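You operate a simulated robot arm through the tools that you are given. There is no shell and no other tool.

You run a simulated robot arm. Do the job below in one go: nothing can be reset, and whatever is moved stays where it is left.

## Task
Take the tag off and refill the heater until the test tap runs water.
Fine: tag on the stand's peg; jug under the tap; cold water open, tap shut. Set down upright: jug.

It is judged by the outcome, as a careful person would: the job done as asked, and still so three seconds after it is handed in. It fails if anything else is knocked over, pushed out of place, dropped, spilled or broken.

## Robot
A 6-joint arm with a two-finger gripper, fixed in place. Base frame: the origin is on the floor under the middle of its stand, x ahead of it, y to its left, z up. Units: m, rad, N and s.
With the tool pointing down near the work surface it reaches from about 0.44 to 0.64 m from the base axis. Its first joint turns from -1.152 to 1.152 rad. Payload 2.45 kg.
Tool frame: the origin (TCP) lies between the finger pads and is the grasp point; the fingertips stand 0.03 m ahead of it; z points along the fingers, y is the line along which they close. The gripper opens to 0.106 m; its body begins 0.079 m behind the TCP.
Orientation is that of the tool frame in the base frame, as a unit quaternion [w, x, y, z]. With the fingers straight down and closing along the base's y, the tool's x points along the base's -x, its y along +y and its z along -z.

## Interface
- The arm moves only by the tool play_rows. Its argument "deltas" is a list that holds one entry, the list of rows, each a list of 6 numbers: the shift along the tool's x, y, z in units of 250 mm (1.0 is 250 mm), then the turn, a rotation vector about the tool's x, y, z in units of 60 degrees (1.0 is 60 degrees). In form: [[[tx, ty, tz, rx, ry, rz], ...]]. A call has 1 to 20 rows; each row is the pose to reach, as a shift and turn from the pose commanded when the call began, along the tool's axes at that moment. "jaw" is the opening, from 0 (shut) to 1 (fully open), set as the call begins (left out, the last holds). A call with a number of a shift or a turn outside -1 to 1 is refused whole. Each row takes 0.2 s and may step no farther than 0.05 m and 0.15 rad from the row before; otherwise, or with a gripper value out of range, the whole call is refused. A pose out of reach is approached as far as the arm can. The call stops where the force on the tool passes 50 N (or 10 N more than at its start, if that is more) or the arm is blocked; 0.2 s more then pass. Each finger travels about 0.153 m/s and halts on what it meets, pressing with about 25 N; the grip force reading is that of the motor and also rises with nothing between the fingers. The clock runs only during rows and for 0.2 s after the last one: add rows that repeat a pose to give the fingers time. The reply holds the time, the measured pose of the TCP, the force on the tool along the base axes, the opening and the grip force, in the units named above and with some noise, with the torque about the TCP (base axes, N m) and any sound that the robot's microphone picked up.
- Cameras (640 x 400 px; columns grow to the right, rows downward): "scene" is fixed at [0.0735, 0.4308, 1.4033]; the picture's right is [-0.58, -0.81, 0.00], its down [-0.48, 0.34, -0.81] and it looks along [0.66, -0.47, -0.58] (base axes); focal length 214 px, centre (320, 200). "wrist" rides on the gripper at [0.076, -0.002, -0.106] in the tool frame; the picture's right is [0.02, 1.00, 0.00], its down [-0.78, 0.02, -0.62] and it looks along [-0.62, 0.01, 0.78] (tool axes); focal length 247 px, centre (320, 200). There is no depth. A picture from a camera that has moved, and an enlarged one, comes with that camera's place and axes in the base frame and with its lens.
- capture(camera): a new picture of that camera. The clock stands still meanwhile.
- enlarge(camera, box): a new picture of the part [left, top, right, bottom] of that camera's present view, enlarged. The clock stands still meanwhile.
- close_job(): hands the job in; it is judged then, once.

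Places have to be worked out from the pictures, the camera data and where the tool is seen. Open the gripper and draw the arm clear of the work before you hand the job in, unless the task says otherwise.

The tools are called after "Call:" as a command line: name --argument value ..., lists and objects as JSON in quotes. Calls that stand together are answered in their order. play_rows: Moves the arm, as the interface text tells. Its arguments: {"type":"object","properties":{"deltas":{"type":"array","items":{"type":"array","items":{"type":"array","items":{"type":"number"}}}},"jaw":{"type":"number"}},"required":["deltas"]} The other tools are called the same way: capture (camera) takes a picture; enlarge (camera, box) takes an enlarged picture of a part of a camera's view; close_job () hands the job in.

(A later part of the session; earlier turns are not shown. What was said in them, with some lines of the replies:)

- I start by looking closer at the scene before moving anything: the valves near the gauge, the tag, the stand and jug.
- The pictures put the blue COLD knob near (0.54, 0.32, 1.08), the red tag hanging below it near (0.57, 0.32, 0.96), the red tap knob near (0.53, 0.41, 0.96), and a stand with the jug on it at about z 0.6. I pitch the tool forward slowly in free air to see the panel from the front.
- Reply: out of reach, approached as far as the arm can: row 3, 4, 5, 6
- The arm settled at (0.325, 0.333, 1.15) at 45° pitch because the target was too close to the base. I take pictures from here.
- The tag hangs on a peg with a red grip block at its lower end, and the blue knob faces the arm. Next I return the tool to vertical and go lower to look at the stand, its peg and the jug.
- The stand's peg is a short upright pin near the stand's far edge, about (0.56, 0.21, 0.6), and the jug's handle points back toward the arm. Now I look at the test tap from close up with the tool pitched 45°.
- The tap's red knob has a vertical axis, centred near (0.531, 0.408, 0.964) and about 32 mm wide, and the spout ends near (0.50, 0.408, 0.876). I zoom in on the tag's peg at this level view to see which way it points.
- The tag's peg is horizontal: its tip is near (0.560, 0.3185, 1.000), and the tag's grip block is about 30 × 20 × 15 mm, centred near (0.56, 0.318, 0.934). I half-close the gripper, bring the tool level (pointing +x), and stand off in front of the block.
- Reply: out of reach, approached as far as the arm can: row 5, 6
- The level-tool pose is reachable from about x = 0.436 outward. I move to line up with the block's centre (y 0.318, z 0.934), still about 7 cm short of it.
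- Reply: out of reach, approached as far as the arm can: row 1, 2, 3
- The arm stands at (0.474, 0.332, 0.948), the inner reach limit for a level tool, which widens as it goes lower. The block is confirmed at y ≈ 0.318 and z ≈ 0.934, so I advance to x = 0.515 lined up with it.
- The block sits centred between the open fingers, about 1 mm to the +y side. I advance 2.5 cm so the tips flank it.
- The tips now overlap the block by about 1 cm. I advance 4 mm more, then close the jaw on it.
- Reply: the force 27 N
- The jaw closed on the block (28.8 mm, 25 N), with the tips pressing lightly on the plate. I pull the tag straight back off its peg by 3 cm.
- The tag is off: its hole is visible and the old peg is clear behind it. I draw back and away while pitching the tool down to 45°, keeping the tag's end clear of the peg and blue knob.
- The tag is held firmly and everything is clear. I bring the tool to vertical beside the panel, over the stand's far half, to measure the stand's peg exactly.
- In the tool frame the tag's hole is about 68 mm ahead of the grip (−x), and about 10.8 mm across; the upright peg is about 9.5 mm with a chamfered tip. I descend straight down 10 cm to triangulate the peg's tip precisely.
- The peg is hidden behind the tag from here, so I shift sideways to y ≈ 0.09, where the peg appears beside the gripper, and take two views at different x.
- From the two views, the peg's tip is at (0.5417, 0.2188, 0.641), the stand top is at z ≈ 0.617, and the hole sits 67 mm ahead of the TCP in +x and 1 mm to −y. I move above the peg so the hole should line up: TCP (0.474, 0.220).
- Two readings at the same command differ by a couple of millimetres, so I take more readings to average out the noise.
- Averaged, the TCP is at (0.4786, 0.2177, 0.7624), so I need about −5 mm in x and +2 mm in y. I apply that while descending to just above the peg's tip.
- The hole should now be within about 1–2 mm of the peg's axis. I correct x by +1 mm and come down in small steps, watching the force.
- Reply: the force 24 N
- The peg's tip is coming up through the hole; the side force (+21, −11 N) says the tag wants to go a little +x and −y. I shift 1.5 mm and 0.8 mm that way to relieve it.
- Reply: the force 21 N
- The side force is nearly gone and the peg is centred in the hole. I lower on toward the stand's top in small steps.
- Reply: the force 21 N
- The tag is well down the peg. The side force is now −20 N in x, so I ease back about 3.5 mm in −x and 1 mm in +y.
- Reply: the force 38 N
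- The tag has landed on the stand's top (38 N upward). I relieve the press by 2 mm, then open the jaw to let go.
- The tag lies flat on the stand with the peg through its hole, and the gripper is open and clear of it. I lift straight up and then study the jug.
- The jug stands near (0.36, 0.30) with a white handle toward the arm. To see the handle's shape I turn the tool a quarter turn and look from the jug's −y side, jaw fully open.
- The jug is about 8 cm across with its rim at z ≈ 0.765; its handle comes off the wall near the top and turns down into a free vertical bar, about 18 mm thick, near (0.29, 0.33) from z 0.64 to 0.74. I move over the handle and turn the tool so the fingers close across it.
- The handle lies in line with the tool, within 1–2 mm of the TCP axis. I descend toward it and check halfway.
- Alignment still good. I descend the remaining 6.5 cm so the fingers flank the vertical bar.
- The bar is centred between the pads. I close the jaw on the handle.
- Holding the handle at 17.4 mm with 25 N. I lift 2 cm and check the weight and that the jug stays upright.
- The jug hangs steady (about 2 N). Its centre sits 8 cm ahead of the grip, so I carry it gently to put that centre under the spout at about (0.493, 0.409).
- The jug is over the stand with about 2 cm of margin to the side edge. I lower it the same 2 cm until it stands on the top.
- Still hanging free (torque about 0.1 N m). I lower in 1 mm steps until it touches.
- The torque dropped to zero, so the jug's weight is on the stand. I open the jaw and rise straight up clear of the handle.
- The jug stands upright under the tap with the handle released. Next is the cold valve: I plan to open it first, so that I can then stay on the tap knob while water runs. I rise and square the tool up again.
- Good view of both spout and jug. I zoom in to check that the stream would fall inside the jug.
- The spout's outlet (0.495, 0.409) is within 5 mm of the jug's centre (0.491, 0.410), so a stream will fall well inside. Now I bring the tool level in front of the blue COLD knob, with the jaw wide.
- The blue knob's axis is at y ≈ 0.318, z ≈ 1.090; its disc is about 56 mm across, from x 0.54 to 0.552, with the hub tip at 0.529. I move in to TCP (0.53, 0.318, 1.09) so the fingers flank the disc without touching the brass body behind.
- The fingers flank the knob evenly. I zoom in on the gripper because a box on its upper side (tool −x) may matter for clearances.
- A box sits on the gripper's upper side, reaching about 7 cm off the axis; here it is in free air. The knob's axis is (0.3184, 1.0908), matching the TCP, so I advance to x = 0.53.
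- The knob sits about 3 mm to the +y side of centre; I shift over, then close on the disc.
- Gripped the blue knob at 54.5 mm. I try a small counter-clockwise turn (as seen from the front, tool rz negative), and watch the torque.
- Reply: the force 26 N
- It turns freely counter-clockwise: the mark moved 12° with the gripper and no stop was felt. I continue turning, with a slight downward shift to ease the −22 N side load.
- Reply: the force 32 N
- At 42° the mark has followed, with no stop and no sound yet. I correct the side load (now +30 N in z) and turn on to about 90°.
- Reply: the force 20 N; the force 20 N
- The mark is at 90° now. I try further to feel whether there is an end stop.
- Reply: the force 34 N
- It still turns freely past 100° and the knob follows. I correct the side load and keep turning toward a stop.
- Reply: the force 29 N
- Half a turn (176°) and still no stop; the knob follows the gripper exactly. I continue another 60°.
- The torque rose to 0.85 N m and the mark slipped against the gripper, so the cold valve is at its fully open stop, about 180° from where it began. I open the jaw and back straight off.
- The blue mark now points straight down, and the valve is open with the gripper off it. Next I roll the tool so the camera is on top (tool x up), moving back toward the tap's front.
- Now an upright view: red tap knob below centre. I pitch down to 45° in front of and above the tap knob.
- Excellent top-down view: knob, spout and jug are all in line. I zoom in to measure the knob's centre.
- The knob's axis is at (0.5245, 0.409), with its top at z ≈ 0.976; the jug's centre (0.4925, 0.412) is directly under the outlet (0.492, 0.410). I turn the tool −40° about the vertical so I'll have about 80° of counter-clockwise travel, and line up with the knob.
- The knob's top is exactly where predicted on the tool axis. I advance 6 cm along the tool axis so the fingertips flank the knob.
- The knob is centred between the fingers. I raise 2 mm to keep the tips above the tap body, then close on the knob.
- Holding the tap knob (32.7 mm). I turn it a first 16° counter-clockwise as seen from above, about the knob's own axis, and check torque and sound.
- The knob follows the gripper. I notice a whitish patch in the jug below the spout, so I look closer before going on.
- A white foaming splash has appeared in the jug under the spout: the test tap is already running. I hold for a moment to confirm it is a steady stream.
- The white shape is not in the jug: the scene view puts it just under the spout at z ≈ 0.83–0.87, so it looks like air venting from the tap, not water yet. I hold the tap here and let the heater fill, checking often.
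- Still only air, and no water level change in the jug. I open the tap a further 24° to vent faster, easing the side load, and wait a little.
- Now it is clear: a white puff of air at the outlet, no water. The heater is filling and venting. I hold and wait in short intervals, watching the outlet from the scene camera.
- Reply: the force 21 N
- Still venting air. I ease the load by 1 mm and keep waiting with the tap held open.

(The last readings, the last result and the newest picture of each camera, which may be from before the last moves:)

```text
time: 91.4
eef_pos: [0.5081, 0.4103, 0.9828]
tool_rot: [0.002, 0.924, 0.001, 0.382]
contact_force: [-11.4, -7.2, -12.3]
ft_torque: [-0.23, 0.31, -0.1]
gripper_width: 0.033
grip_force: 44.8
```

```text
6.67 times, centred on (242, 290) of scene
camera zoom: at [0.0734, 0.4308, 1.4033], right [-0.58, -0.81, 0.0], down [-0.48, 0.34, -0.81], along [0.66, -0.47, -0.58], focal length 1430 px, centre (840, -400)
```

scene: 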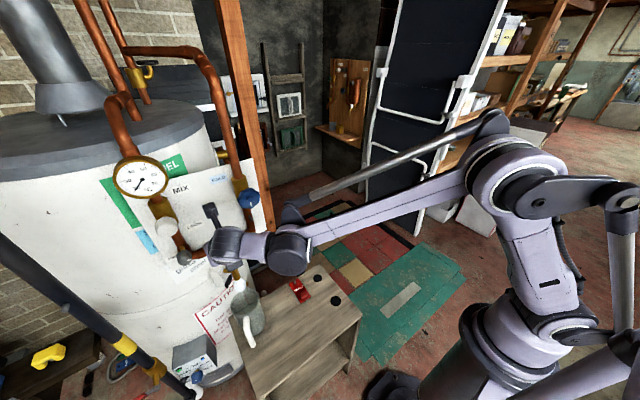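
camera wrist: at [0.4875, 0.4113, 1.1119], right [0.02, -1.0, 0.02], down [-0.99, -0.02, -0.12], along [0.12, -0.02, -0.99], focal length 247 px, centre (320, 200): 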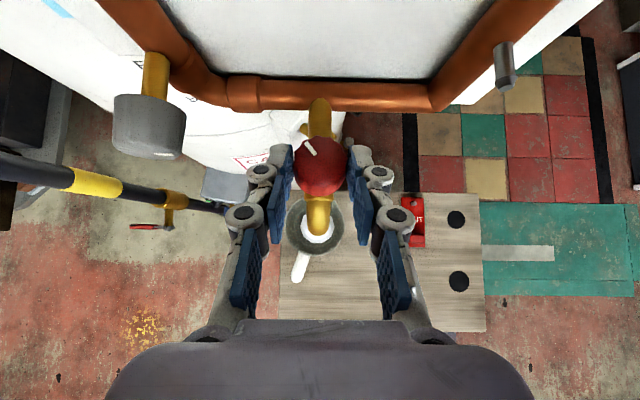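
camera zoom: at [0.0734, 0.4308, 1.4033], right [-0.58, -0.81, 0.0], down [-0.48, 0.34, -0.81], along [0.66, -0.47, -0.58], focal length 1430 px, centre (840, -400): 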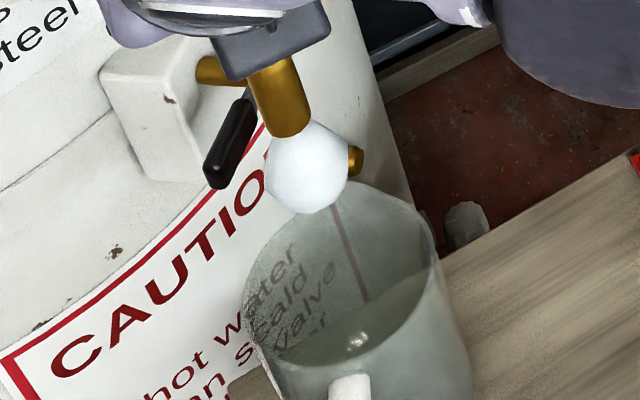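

Still air only. I continue holding in slightly longer waits, checking each time.

Call:
play_rows --deltas '[[[-0.002, 0, 0, 0, 0, 0], [-0.002, 0, 0, 0, 0, 0], [-0.002, 0, 0, 0, 0, 0], [-0.002, 0, 0, 0, 0, 0], [-0.002, 0, 0, 0, 0, 0], [-0.002, 0, 0, 0, 0, 0], [-0.002, 0, 0, 0, 0, 0], [-0.002, 0, 0, 0, 0, 0], [-0.002, 0, 0, 0, 0, 0], [-0.002, 0, 0, 0, 0, 0], [-0.002, 0, 0, 0, 0, 0], [-0.002, 0, 0, 0, 0, 0], [-0.002, 0, 0, 0, 0, 0], [-0.002, 0, 0, 0, 0, 0]]]'

Call:
enlarge --camera "scene" --box '[210, 260, 274, 320]'

Call:
enlarge --camera "scene" --box '[100, 140, 280, 260]'

```text
time: 94.4
eef_pos: [0.509, 0.411, 0.983]
tool_rot: [0.001, 0.924, 0.0, 0.383]
contact_force: [-6.9, -13.2, 5.1]
ft_torque: [-0.41, -0.03, -0.19]
gripper_width: 0.0326
grip_force: 45.1
```

```text
6.67 times, centred on (242, 290) of scene
camera zoom: at [0.0733, 0.4304, 1.4035], right [-0.58, -0.81, 0.0], down [-0.48, 0.34, -0.81], along [0.66, -0.47, -0.58], focal length 1430 px, centre (840, -400)
```

zoom: 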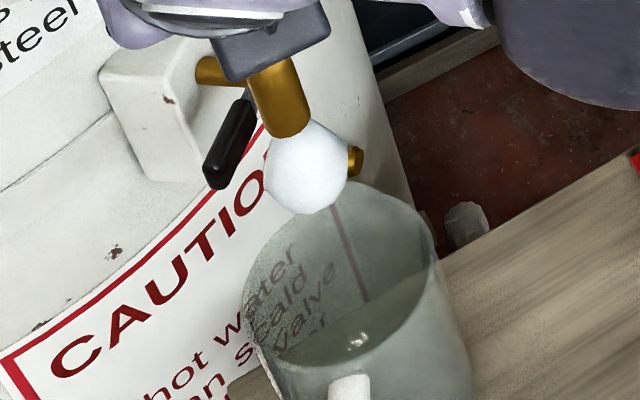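

```text
3.33 times, centred on (190, 200) of scene
camera zoom: at [0.0733, 0.4304, 1.4035], right [-0.58, -0.81, 0.0], down [-0.48, 0.34, -0.81], along [0.66, -0.47, -0.58], focal length 715 px, centre (753, 200)
```

zoom: 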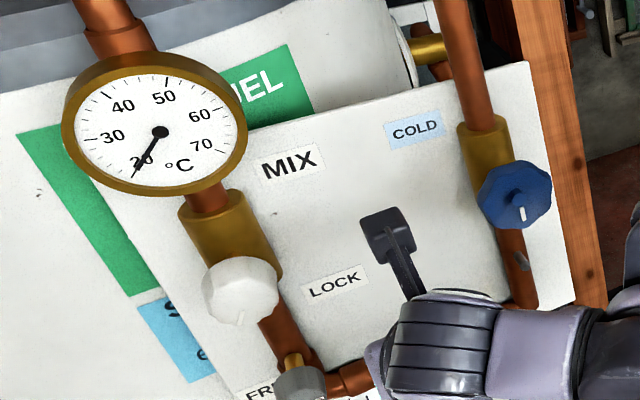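

Call:
play_rows --deltas '[[[0, -0.006, 0, 0, 0, 0], [0, -0.006, 0, 0, 0, 0], [0, -0.006, 0, 0, 0, 0], [0, -0.006, 0, 0, 0, 0], [0, -0.006, 0, 0, 0, 0], [0, -0.006, 0, 0, 0, 0], [0, -0.006, 0, 0, 0, 0], [0, -0.006, 0, 0, 0, 0], [0, -0.006, 0, 0, 0, 0], [0, -0.006, 0, 0, 0, 0], [0, -0.006, 0, 0, 0, 0], [0, -0.006, 0, 0, 0, 0], [0, -0.006, 0, 0, 0, 0], [0, -0.006, 0, 0, 0, 0]]]'

Call:
enlarge --camera "scene" --box '[210, 260, 274, 320]'

```text
time: 97.4
eef_pos: [0.5091, 0.4104, 0.9836]
tool_rot: [0.003, 0.924, 0.0, 0.382]
contact_force: [-3.1, -21.5, 6.8]
ft_torque: [-0.49, 0.1, -0.32]
gripper_width: 0.0329
grip_force: 44.7
```

```text
6.67 times, centred on (242, 290) of scene
camera zoom: at [0.0733, 0.4302, 1.4036], right [-0.58, -0.81, 0.0], down [-0.48, 0.34, -0.81], along [0.66, -0.47, -0.59], focal length 1430 px, centre (840, -400)
```

zoom: 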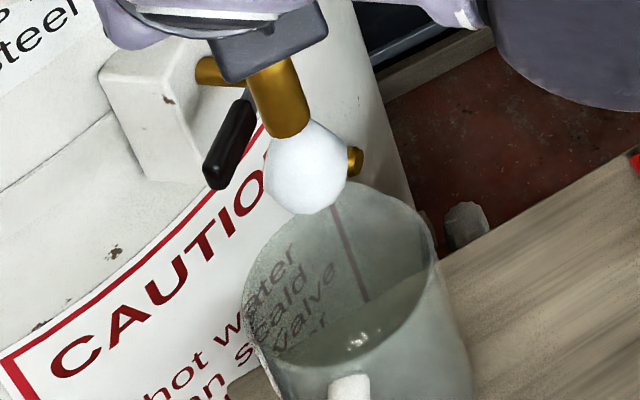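

I shifted the wrong way (side load grew); I correct by 2.5 mm toward −y and keep waiting.

Call:
play_rows --deltas '[[[0, 0.01, 0, 0, 0, 0], [0, 0.01, 0, 0, 0, 0], [0, 0.01, 0, 0, 0, 0], [0, 0.01, 0, 0, 0, 0], [0, 0.01, 0, 0, 0, 0], [0, 0.01, 0, 0, 0, 0], [0, 0.01, 0, 0, 0, 0], [0, 0.01, 0, 0, 0, 0], [0, 0.01, 0, 0, 0, 0], [0, 0.01, 0, 0, 0, 0], [0, 0.01, 0, 0, 0, 0], [0, 0.01, 0, 0, 0, 0], [0, 0.01, 0, 0, 0, 0], [0, 0.01, 0, 0, 0, 0]]]'

Call:
enlarge --camera "scene" --box '[210, 260, 274, 320]'

```text
time: 100.4
eef_pos: [0.5087, 0.4093, 0.9821]
tool_rot: [0.001, 0.924, 0.001, 0.383]
contact_force: [-3.2, -5.7, 18.3]
ft_torque: [-0.17, -0.26, -0.12]
gripper_width: 0.0326
grip_force: 44.5
```

```text
6.67 times, centred on (242, 290) of scene
camera zoom: at [0.0731, 0.4304, 1.4035], right [-0.58, -0.81, 0.0], down [-0.48, 0.34, -0.81], along [0.66, -0.47, -0.58], focal length 1430 px, centre (840, -400)
```

zoom: 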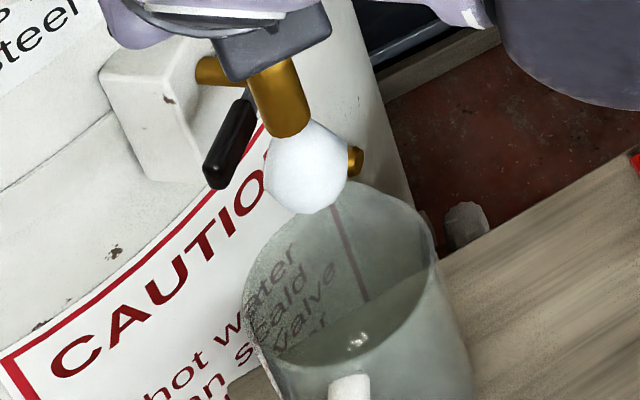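

Call:
play_rows --deltas '[[[0.003, 0.002, -0.003, 0, 0, 0], [0.003, 0.002, -0.003, 0, 0, 0], [0.003, 0.002, -0.003, 0, 0, 0], [0.003, 0.002, -0.003, 0, 0, 0], [0.003, 0.002, -0.003, 0, 0, 0], [0.003, 0.002, -0.003, 0, 0, 0], [0.003, 0.002, -0.003, 0, 0, 0], [0.003, 0.002, -0.003, 0, 0, 0], [0.003, 0.002, -0.003, 0, 0, 0], [0.003, 0.002, -0.003, 0, 0, 0], [0.003, 0.002, -0.003, 0, 0, 0], [0.003, 0.002, -0.003, 0, 0, 0], [0.003, 0.002, -0.003, 0, 0, 0], [0.003, 0.002, -0.003, 0, 0, 0], [0.003, 0.002, -0.003, 0, 0, 0], [0.003, 0.002, -0.003, 0, 0, 0]]]'

Call:
enlarge --camera "scene" --box '[210, 260, 274, 320]'

```text
time: 103.8
eef_pos: [0.5082, 0.4099, 0.9824]
tool_rot: [0.001, 0.925, 0.0, 0.381]
contact_force: [1.5, -2.2, -30.4]
ft_torque: [-0.12, 0.41, -0.03]
gripper_width: 0.0325
grip_force: 45.1
```

```text
6.67 times, centred on (242, 290) of scene
camera zoom: at [0.0741, 0.4312, 1.4032], right [-0.58, -0.81, 0.0], down [-0.48, 0.34, -0.81], along [0.66, -0.47, -0.59], focal length 1430 px, centre (840, -400)
```

zoom: 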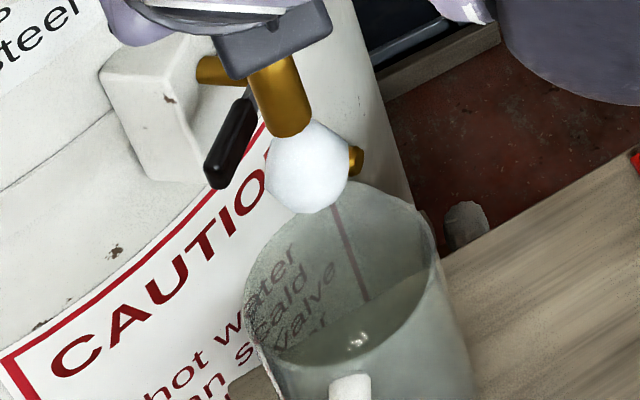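

Still air after about 20 s. I open the tap further, another 32° (72° in all), so that it vents faster, relieving the vertical load too.

Call:
play_rows --deltas '[[[-0.0012, 0.0092, 0.0022, 0.0943, 0, -0.0943], [0.0001, 0.0182, 0.0035, 0.1886, 0, -0.1886], [0.0023, 0.0268, 0.0057, 0.2829, 0, -0.2829], [0.0054, 0.035, 0.0088, 0.3772, 0, -0.3772], [0.0054, 0.035, 0.0088, 0.3772, 0, -0.3772], [0.0054, 0.035, 0.0088, 0.3772, 0, -0.3772]]]'

Call:
capture --camera "wrist"

Call:
enlarge --camera "scene" --box '[210, 240, 290, 320]'

```text
time: 105.2
eef_pos: [0.5116, 0.4016, 0.9827]
tool_rot: [-0.105, 0.888, 0.256, 0.367]
contact_force: [18.1, 16.0, -31.7]
ft_torque: [-0.15, 0.31, 0.07]
gripper_width: 0.0328
grip_force: 44.6
```

```text
taken
camera wrist: at [0.4928, 0.391, 1.1125], right [0.54, -0.84, 0.02], down [-0.83, -0.54, -0.11], along [0.1, 0.05, -0.99], focal length 247 px, centre (320, 200)
```

wrist: 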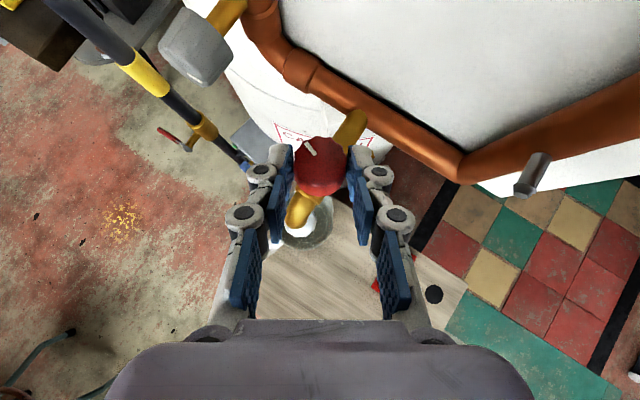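

```text
5.00 times, centred on (250, 280) of scene
camera zoom: at [0.0745, 0.4317, 1.403], right [-0.58, -0.81, 0.0], down [-0.48, 0.34, -0.81], along [0.66, -0.47, -0.59], focal length 1072 px, centre (670, -200)
```

zoom: 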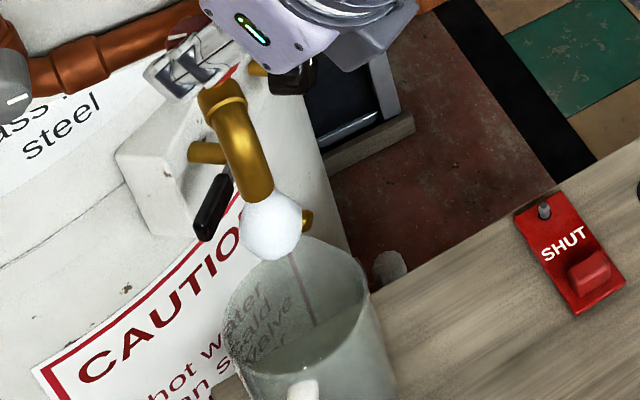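

The tap is at 72°, and air is still puffing. I relieve the load (1 mm down, 1 mm toward +x and +y) and wait again.

Call:
play_rows --deltas '[[[0.001, -0.0013, 0.0067, 0, 0, 0], [0.001, -0.0013, 0.0067, 0, 0, 0], [0.001, -0.0013, 0.0067, 0, 0, 0], [0.001, -0.0013, 0.0067, 0, 0, 0], [0.001, -0.0013, 0.0067, 0, 0, 0], [0.001, -0.0013, 0.0067, 0, 0, 0], [0.001, -0.0013, 0.0067, 0, 0, 0], [0.001, -0.0013, 0.0067, 0, 0, 0], [0.001, -0.0013, 0.0067, 0, 0, 0], [0.001, -0.0013, 0.0067, 0, 0, 0], [0.001, -0.0013, 0.0067, 0, 0, 0], [0.001, -0.0013, 0.0067, 0, 0, 0]]]'

Call:
enlarge --camera "scene" --box '[210, 240, 290, 320]'

```text
time: 107.8
eef_pos: [0.5132, 0.4021, 0.9841]
tool_rot: [-0.106, 0.888, 0.256, 0.368]
contact_force: [-20.3, -14.8, 17.5]
ft_torque: [-0.16, 0.05, -0.01]
gripper_width: 0.0326
grip_force: 45.4
```

```text
5.00 times, centred on (250, 280) of scene
camera zoom: at [0.0727, 0.4302, 1.4036], right [-0.58, -0.81, 0.0], down [-0.48, 0.34, -0.81], along [0.66, -0.47, -0.58], focal length 1072 px, centre (670, -200)
```

zoom: 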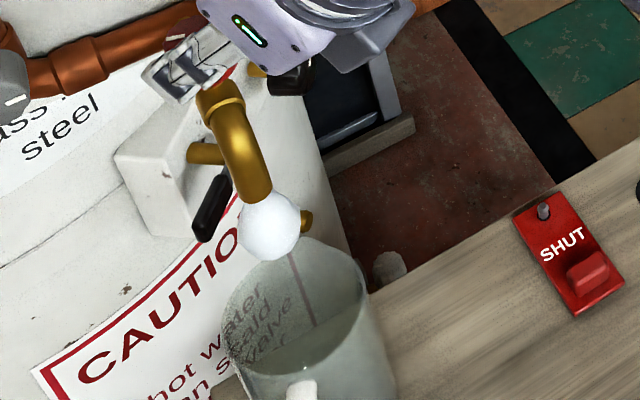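

Half-correcting the load (it flipped sign: about 40 N per mm), and waiting on.

Call:
play_rows --deltas '[[[-0.0005, 0.0006, -0.003, 0, 0, 0], [-0.0005, 0.0006, -0.003, 0, 0, 0], [-0.0005, 0.0006, -0.003, 0, 0, 0], [-0.0005, 0.0006, -0.003, 0, 0, 0], [-0.0005, 0.0006, -0.003, 0, 0, 0], [-0.0005, 0.0006, -0.003, 0, 0, 0], [-0.0005, 0.0006, -0.003, 0, 0, 0], [-0.0005, 0.0006, -0.003, 0, 0, 0], [-0.0005, 0.0006, -0.003, 0, 0, 0], [-0.0005, 0.0006, -0.003, 0, 0, 0], [-0.0005, 0.0006, -0.003, 0, 0, 0], [-0.0005, 0.0006, -0.003, 0, 0, 0], [-0.0005, 0.0006, -0.003, 0, 0, 0], [-0.0005, 0.0006, -0.003, 0, 0, 0], [-0.0005, 0.0006, -0.003, 0, 0, 0]]]'

Call:
enlarge --camera "scene" --box '[210, 240, 290, 320]'

```text
time: 111.0
eef_pos: [0.5113, 0.4019, 0.983]
tool_rot: [-0.104, 0.888, 0.255, 0.368]
contact_force: [6.1, -7.5, -8.8]
ft_torque: [-0.3, 0.01, -0.14]
gripper_width: 0.0324
grip_force: 44.9
```

```text
5.00 times, centred on (250, 280) of scene
camera zoom: at [0.0738, 0.4308, 1.4033], right [-0.58, -0.81, 0.0], down [-0.48, 0.34, -0.81], along [0.66, -0.47, -0.59], focal length 1072 px, centre (670, -200)
```

zoom: 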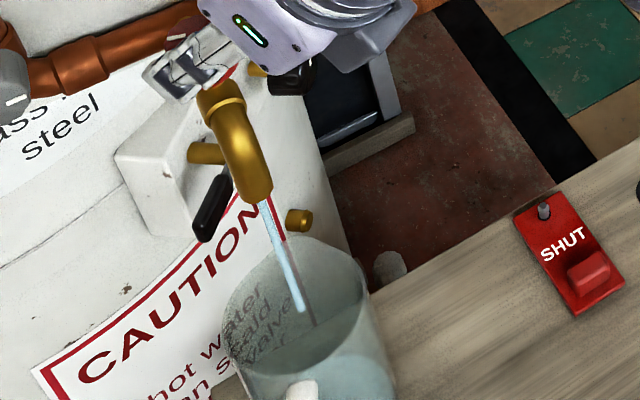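

Water is running in a steady stream into the jug. I shut the tap now: turning clockwise about the knob's axis, first 40°.

Call:
play_rows --deltas '[[[0.0005, -0.0092, 0.0005, -0.0943, 0, 0.0943], [0.0018, -0.0182, 0.0018, -0.1886, 0, 0.1886], [0.004, -0.0268, 0.004, -0.2829, 0, 0.2829], [0.0071, -0.035, 0.0071, -0.3772, 0, 0.3772], [0.0109, -0.0424, 0.0109, -0.4715, 0, 0.4715]]]'

```text
time: 112.2
eef_pos: [0.5101, 0.4125, 0.9834]
tool_rot: [0.027, 0.921, -0.063, 0.382]
contact_force: [4.0, -4.3, -0.6]
ft_torque: [-0.29, 1.06, -0.05]
gripper_width: 0.033
grip_force: 44.9
```

Call:
play_rows --deltas '[[[0.0005, -0.0092, 0.0005, -0.0943, 0, 0.0943], [0.0018, -0.0182, 0.0018, -0.1886, 0, 0.1886], [0.004, -0.0268, 0.004, -0.2829, 0, 0.2829], [0.0071, -0.035, 0.0071, -0.3772, 0, 0.3772], [0.0099, -0.0406, 0.0099, -0.4478, 0, 0.4478]]]'

Call:
capture --camera "wrist"

Call:
enlarge --camera "scene" --box '[210, 240, 290, 320]'

```text
time: 113.4
eef_pos: [0.5119, 0.423, 0.9835]
tool_rot: [0.15, 0.85, -0.36, 0.353]
contact_force: [1.7, 0.9, 1.4]
ft_torque: [-0.5, -0.25, 1.06]
gripper_width: 0.0332
grip_force: 45.4
```

```text
taken
camera wrist: at [0.4998, 0.4378, 1.1127], right [-0.71, -0.71, 0.02], down [-0.7, 0.7, -0.12], along [0.07, -0.09, -0.99], focal length 247 px, centre (320, 200)
```

wrist: 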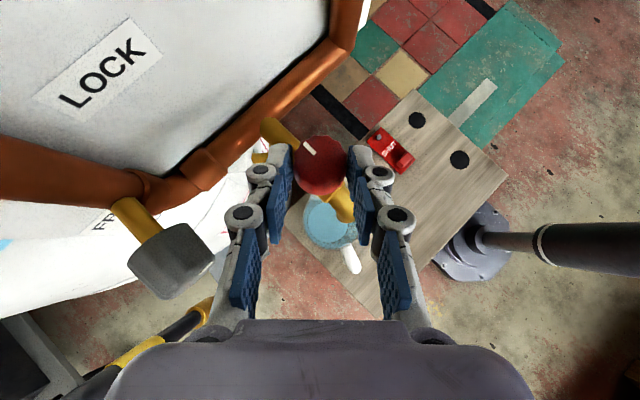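

```text
5.00 times, centred on (250, 280) of scene
camera zoom: at [0.0735, 0.4309, 1.4033], right [-0.58, -0.82, 0.0], down [-0.48, 0.34, -0.81], along [0.66, -0.47, -0.58], focal length 1072 px, centre (670, -200)
```

zoom: 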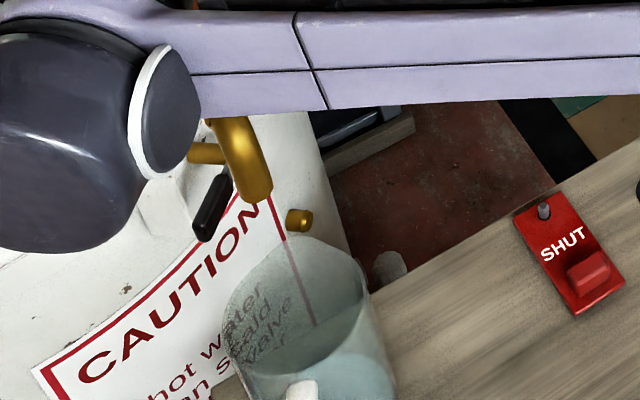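

The stream has stopped, and the torque (1.06 N m) shows the knob is against its shut stop. I check the mark and the jug's level close up before letting go.

Call:
enlarge --camera "wrist" --box '[240, 110, 400, 280]'

Call:
play_rows --deltas '[[[0, 0, 0, 0, 0, 0], [0, 0, 0, 0, 0, 0]]]'

Call:
enlarge --camera "wrist" --box '[280, 170, 380, 270]'

```text
2.35 times, centred on (320, 195) of wrist
camera zoom: at [0.4998, 0.4378, 1.1127], right [-0.71, -0.71, 0.02], down [-0.7, 0.7, -0.12], along [0.07, -0.09, -0.99], focal length 581 px, centre (320, 212)
```

zoom: 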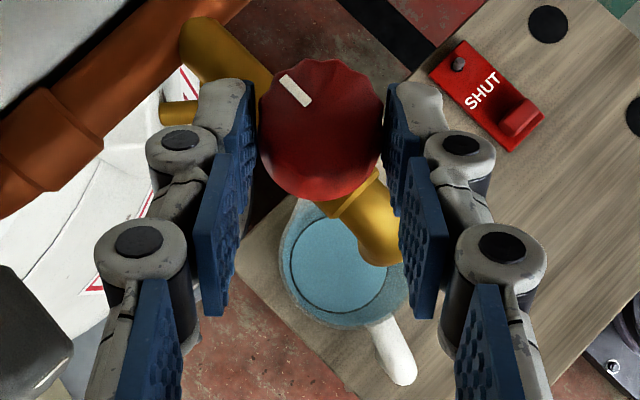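

```text
time: 114.0
eef_pos: [0.5135, 0.4222, 0.9835]
tool_rot: [0.149, 0.851, -0.359, 0.353]
contact_force: [2.7, 7.3, 0.9]
ft_torque: [-0.2, -0.34, 1.04]
gripper_width: 0.0334
grip_force: 45.3
```

```text
4.00 times, centred on (330, 220) of wrist
camera zoom: at [0.4997, 0.4377, 1.1127], right [-0.71, -0.71, 0.02], down [-0.7, 0.7, -0.12], along [0.07, -0.09, -0.99], focal length 988 px, centre (280, 120)
```

zoom: 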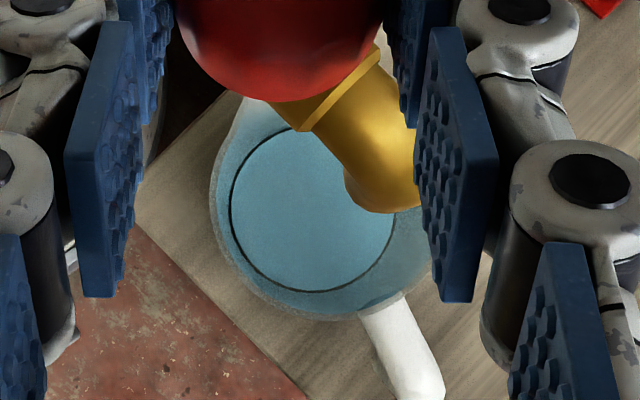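

The mark is back where it started, the tap is shut and the jug holds water well below its rim. I open the jaw part-way and back off along the tool axis.

Call:
play_rows --deltas '[[[0, 0, 0, 0, 0, 0], [0, 0, 0, 0, 0, 0], [0, 0, 0, 0, 0, 0]]]' --jaw 0.5

Call:
play_rows --deltas '[[[0, 0, -0.06, 0, 0, 0], [0, 0, -0.12, 0, 0, 0], [0, 0, -0.2, 0, 0, 0], [0, 0, -0.28, 0, 0, 0], [0, 0, -0.28, 0, 0, 0]]]'

Call:
capture --camera "wrist"

Call:
enlarge --camera "wrist" --box '[256, 80, 384, 220]'

```text
time: 114.8
eef_pos: [0.5126, 0.4203, 0.9831]
tool_rot: [0.15, 0.85, -0.361, 0.353]
contact_force: [0.5, 0.0, 0.1]
ft_torque: [-0.02, 0.01, -0.01]
gripper_width: 0.0534
grip_force: 0.0
```

```text
time: 116.0
eef_pos: [0.4771, 0.4566, 1.0344]
tool_rot: [0.15, 0.85, -0.361, 0.353]
contact_force: [-0.3, 0.0, -1.0]
ft_torque: [-0.03, -0.04, 0.0]
gripper_width: 0.0534
grip_force: 0.0
```

```text
taken
camera wrist: at [0.4649, 0.4724, 1.164], right [-0.71, -0.71, 0.02], down [-0.7, 0.7, -0.12], along [0.07, -0.09, -0.99], focal length 247 px, centre (320, 200)
```

wrist: 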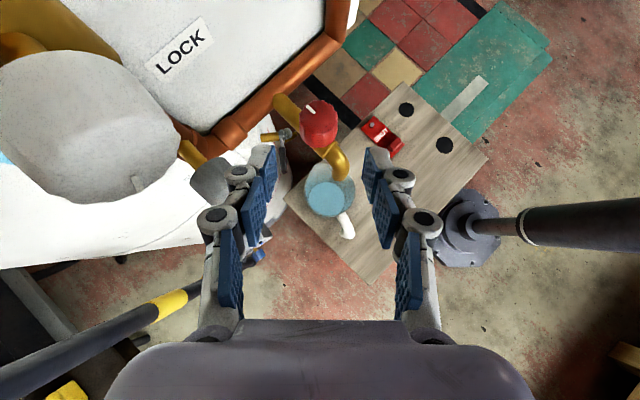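

```text
2.86 times, centred on (320, 150) of wrist
camera zoom: at [0.4649, 0.4724, 1.164], right [-0.71, -0.71, 0.02], down [-0.7, 0.7, -0.12], along [0.07, -0.09, -0.99], focal length 706 px, centre (320, 343)
```

zoom: 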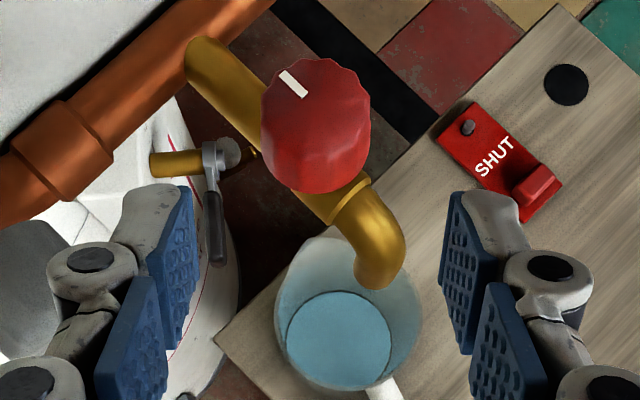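

Released and clear. I check closely that the mark is back in line and no drip comes from the outlet.

Call:
enlarge --camera "wrist" --box '[290, 85, 350, 135]'

Call:
enlarge --camera "wrist" --box '[295, 150, 365, 230]'

```text
8.00 times, centred on (320, 110) of wrist
camera zoom: at [0.4649, 0.4724, 1.164], right [-0.71, -0.71, 0.02], down [-0.7, 0.7, -0.12], along [0.07, -0.09, -0.99], focal length 1976 px, centre (320, 920)
```

zoom: 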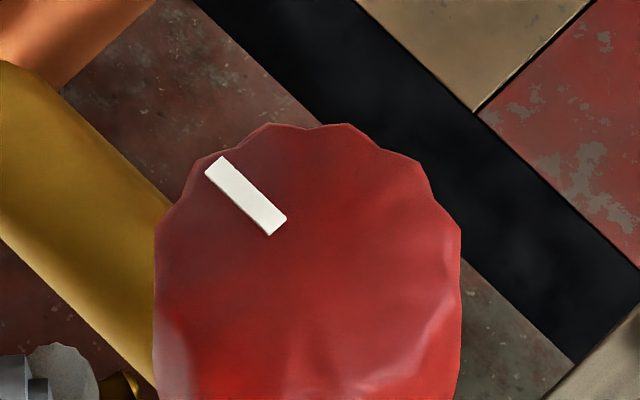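

```text
5.00 times, centred on (330, 190) of wrist
camera zoom: at [0.4649, 0.4724, 1.164], right [-0.71, -0.71, 0.02], down [-0.7, 0.7, -0.12], along [0.07, -0.09, -0.99], focal length 1235 px, centre (270, 250)
```

zoom: 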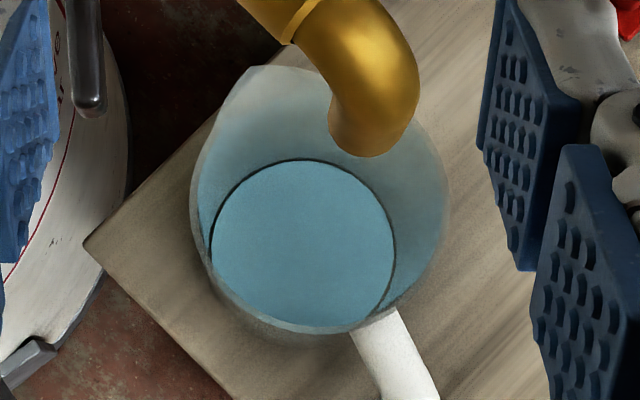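

The mark lies exactly along its shut direction and there is no drip. I draw the arm back, up and away from the panel.

Call:
play_rows --deltas '[[[0.045, 0.074, -0.068, 0, 0, 0], [0.091, 0.148, -0.135, 0, 0, 0], [0.136, 0.221, -0.203, 0, 0, 0], [0.182, 0.295, -0.27, 0, 0, 0], [0.227, 0.369, -0.338, 0, 0, 0], [0.227, 0.369, -0.338, 0, 0, 0]]]' --jaw 0.8

Call:
capture --camera "scene"

Call:
capture --camera "wrist"

```text
time: 117.4
eef_pos: [0.3976, 0.4077, 1.1325]
tool_rot: [0.15, 0.85, -0.361, 0.353]
contact_force: [-0.1, 0.0, 0.3]
ft_torque: [-0.03, 0.01, -0.02]
gripper_width: 0.0848
grip_force: 0.1
```

```text
taken
```

scene: 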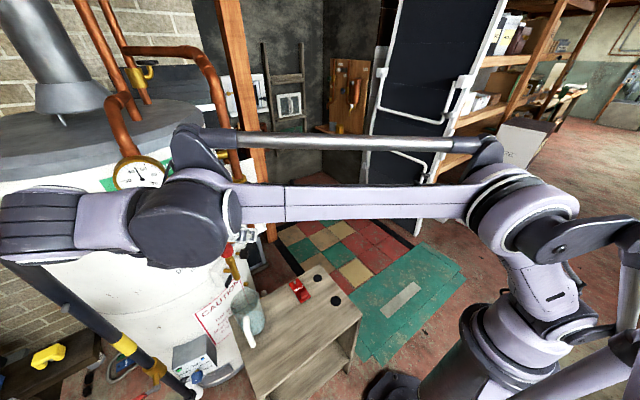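

```text
taken
camera wrist: at [0.3848, 0.4232, 1.2612], right [-0.71, -0.71, 0.02], down [-0.7, 0.7, -0.12], along [0.07, -0.09, -0.99], focal length 247 px, centre (320, 200)
```

wrist: 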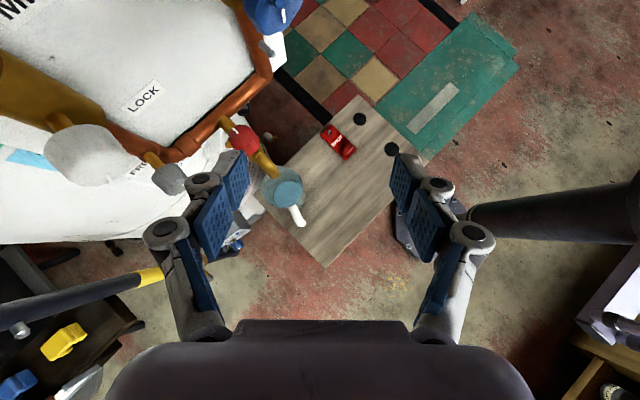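

The gauge needle looks different from before; I zoom in on it and on the tap and valves.

Call:
enlarge --camera "scene" --box '[100, 140, 180, 200]'

Call:
enlarge --camera "scene" --box '[200, 230, 320, 350]'

Call:
enlarge --camera "wrist" --box '[20, 80, 300, 240]'

```text
6.67 times, centred on (140, 170) of scene
camera zoom: at [0.0735, 0.4308, 1.4033], right [-0.58, -0.82, 0.0], down [-0.48, 0.34, -0.81], along [0.66, -0.47, -0.58], focal length 1430 px, centre (1520, 400)
```

zoom: 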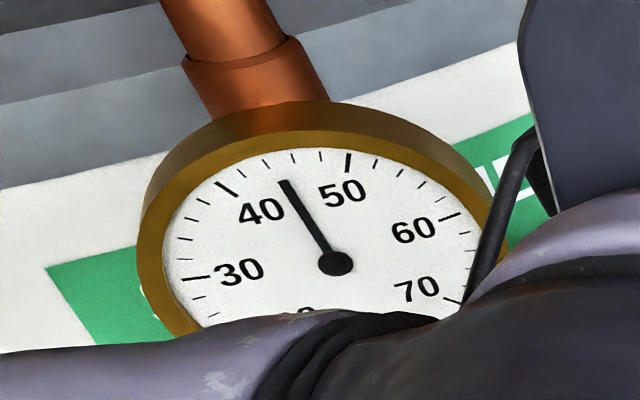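

```text
3.33 times, centred on (260, 290) of scene
camera zoom: at [0.0735, 0.4308, 1.4033], right [-0.58, -0.82, 0.0], down [-0.48, 0.34, -0.81], along [0.66, -0.47, -0.58], focal length 715 px, centre (520, -100)
```

zoom: 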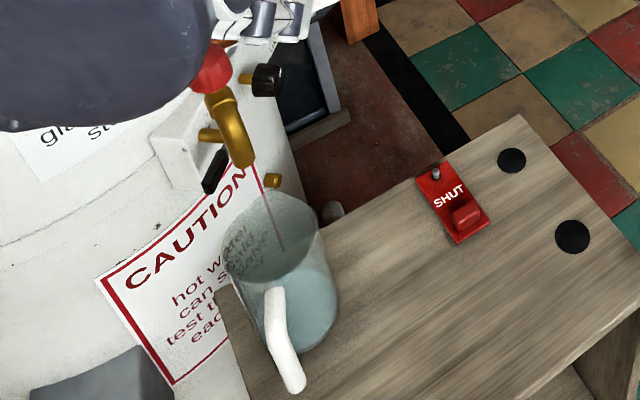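

```text
2.29 times, centred on (160, 160) of wrist
camera zoom: at [0.3848, 0.4232, 1.2612], right [-0.71, -0.71, 0.02], down [-0.7, 0.7, -0.12], along [0.07, -0.09, -0.99], focal length 564 px, centre (686, 291)
```

zoom: 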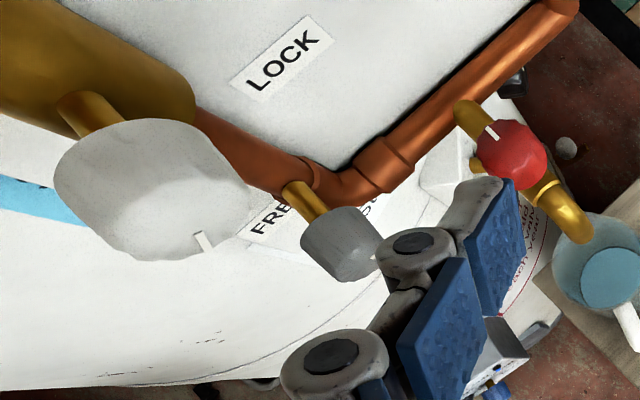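

The gauge just shows warmer water having passed (about 44 °C); tag, jug, tap and handle all look right. I draw the arm further clear with the gripper open, then verify everything once more.

Call:
play_rows --deltas '[[[0.062, 0.08, -0.013, 0, 0, 0], [0.124, 0.159, -0.027, 0, 0, 0], [0.186, 0.239, -0.04, 0, 0, 0], [0.248, 0.318, -0.054, 0, 0, 0], [0.31, 0.398, -0.067, 0, 0, 0], [0.372, 0.477, -0.081, 0, 0, 0], [0.372, 0.477, -0.081, 0, 0, 0]]]' --jaw 1

Call:
capture --camera "scene"

Call:
capture --camera "wrist"

```text
time: 119.0
eef_pos: [0.3471, 0.2866, 1.2136]
tool_rot: [0.15, 0.85, -0.36, 0.352]
contact_force: [0.9, -0.6, -0.1]
ft_torque: [-0.01, 0.02, -0.02]
gripper_width: 0.1062
grip_force: 0.0
```

```text
taken
```

scene: 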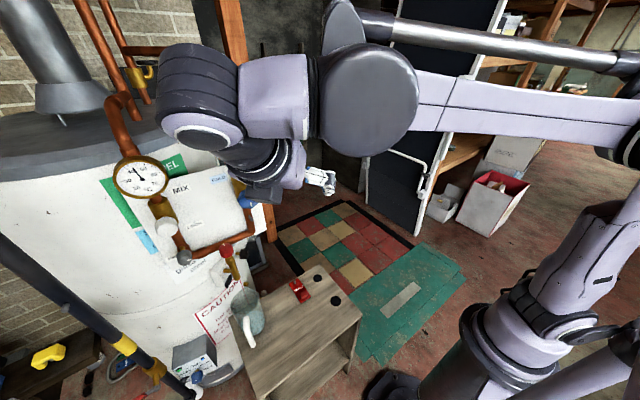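

```text
taken
camera wrist: at [0.3348, 0.3038, 1.3421], right [-0.71, -0.71, 0.02], down [-0.7, 0.7, -0.12], along [0.07, -0.09, -0.99], focal length 247 px, centre (320, 200)
```

wrist: 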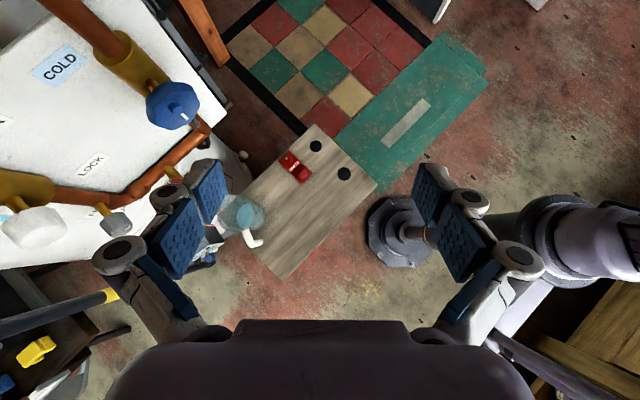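

Call:
enlarge --camera "scene" --box '[110, 150, 290, 265]'

Call:
enlarge --camera "scene" --box '[190, 235, 350, 365]'

```text
3.48 times, centred on (200, 208) of scene
camera zoom: at [0.0735, 0.4308, 1.4033], right [-0.58, -0.81, 0.0], down [-0.48, 0.34, -0.81], along [0.66, -0.47, -0.58], focal length 746 px, centre (737, 174)
```

zoom: 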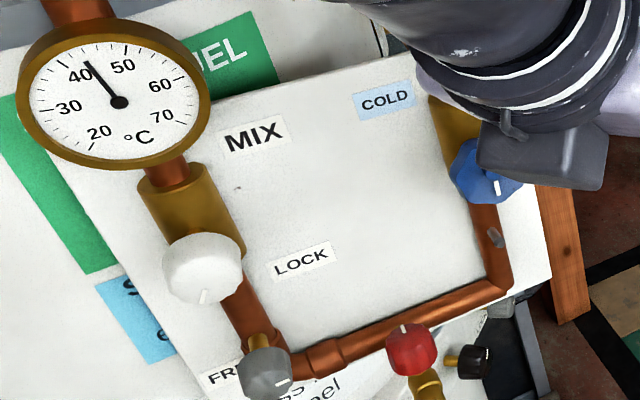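

```text
3.08 times, centred on (270, 300) of scene
camera zoom: at [0.0735, 0.4308, 1.4033], right [-0.58, -0.81, 0.0], down [-0.48, 0.34, -0.81], along [0.66, -0.47, -0.58], focal length 660 px, centre (474, -108)
```

zoom: 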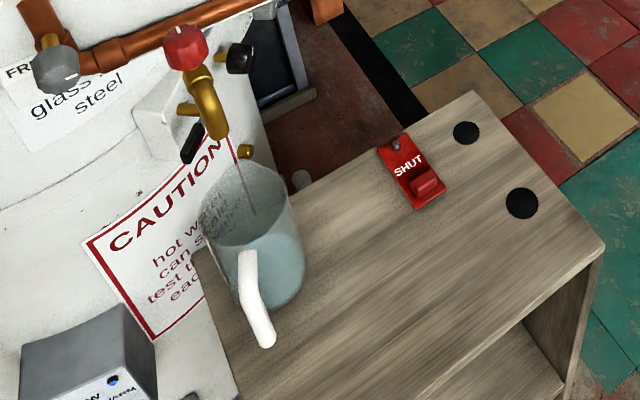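

Everything is as asked: the tag is on the stand's peg, the jug stands upright under the tap with water in it, cold is open, the tap is shut with no drip, and the other knobs are untouched. The gripper is open and clear, so I hand the job in.

Call:
close_job

```text
The job is handed in.
```

The heater is refilled and I've handed the job in. Water ran from the test tap about 30 seconds after I opened it.

- **Tag:** off the cold valve and flat on the stand, with the stand's peg through its hole.
- **Jug:** upright under the tap, holding the water that ran out, with the level below its rim and nothing spilled.
- **Cold water:** turned half a turn to its open stop and left open.
- **Test tap:** turned back to its shut stop. No drip showed afterwards.

The temperature gauge rose from about 20 °C to about 44 °C during the run, probably because warm water passed through the pipe. No other knobs or objects were moved, and I left the arm clear of the work with the gripper open.
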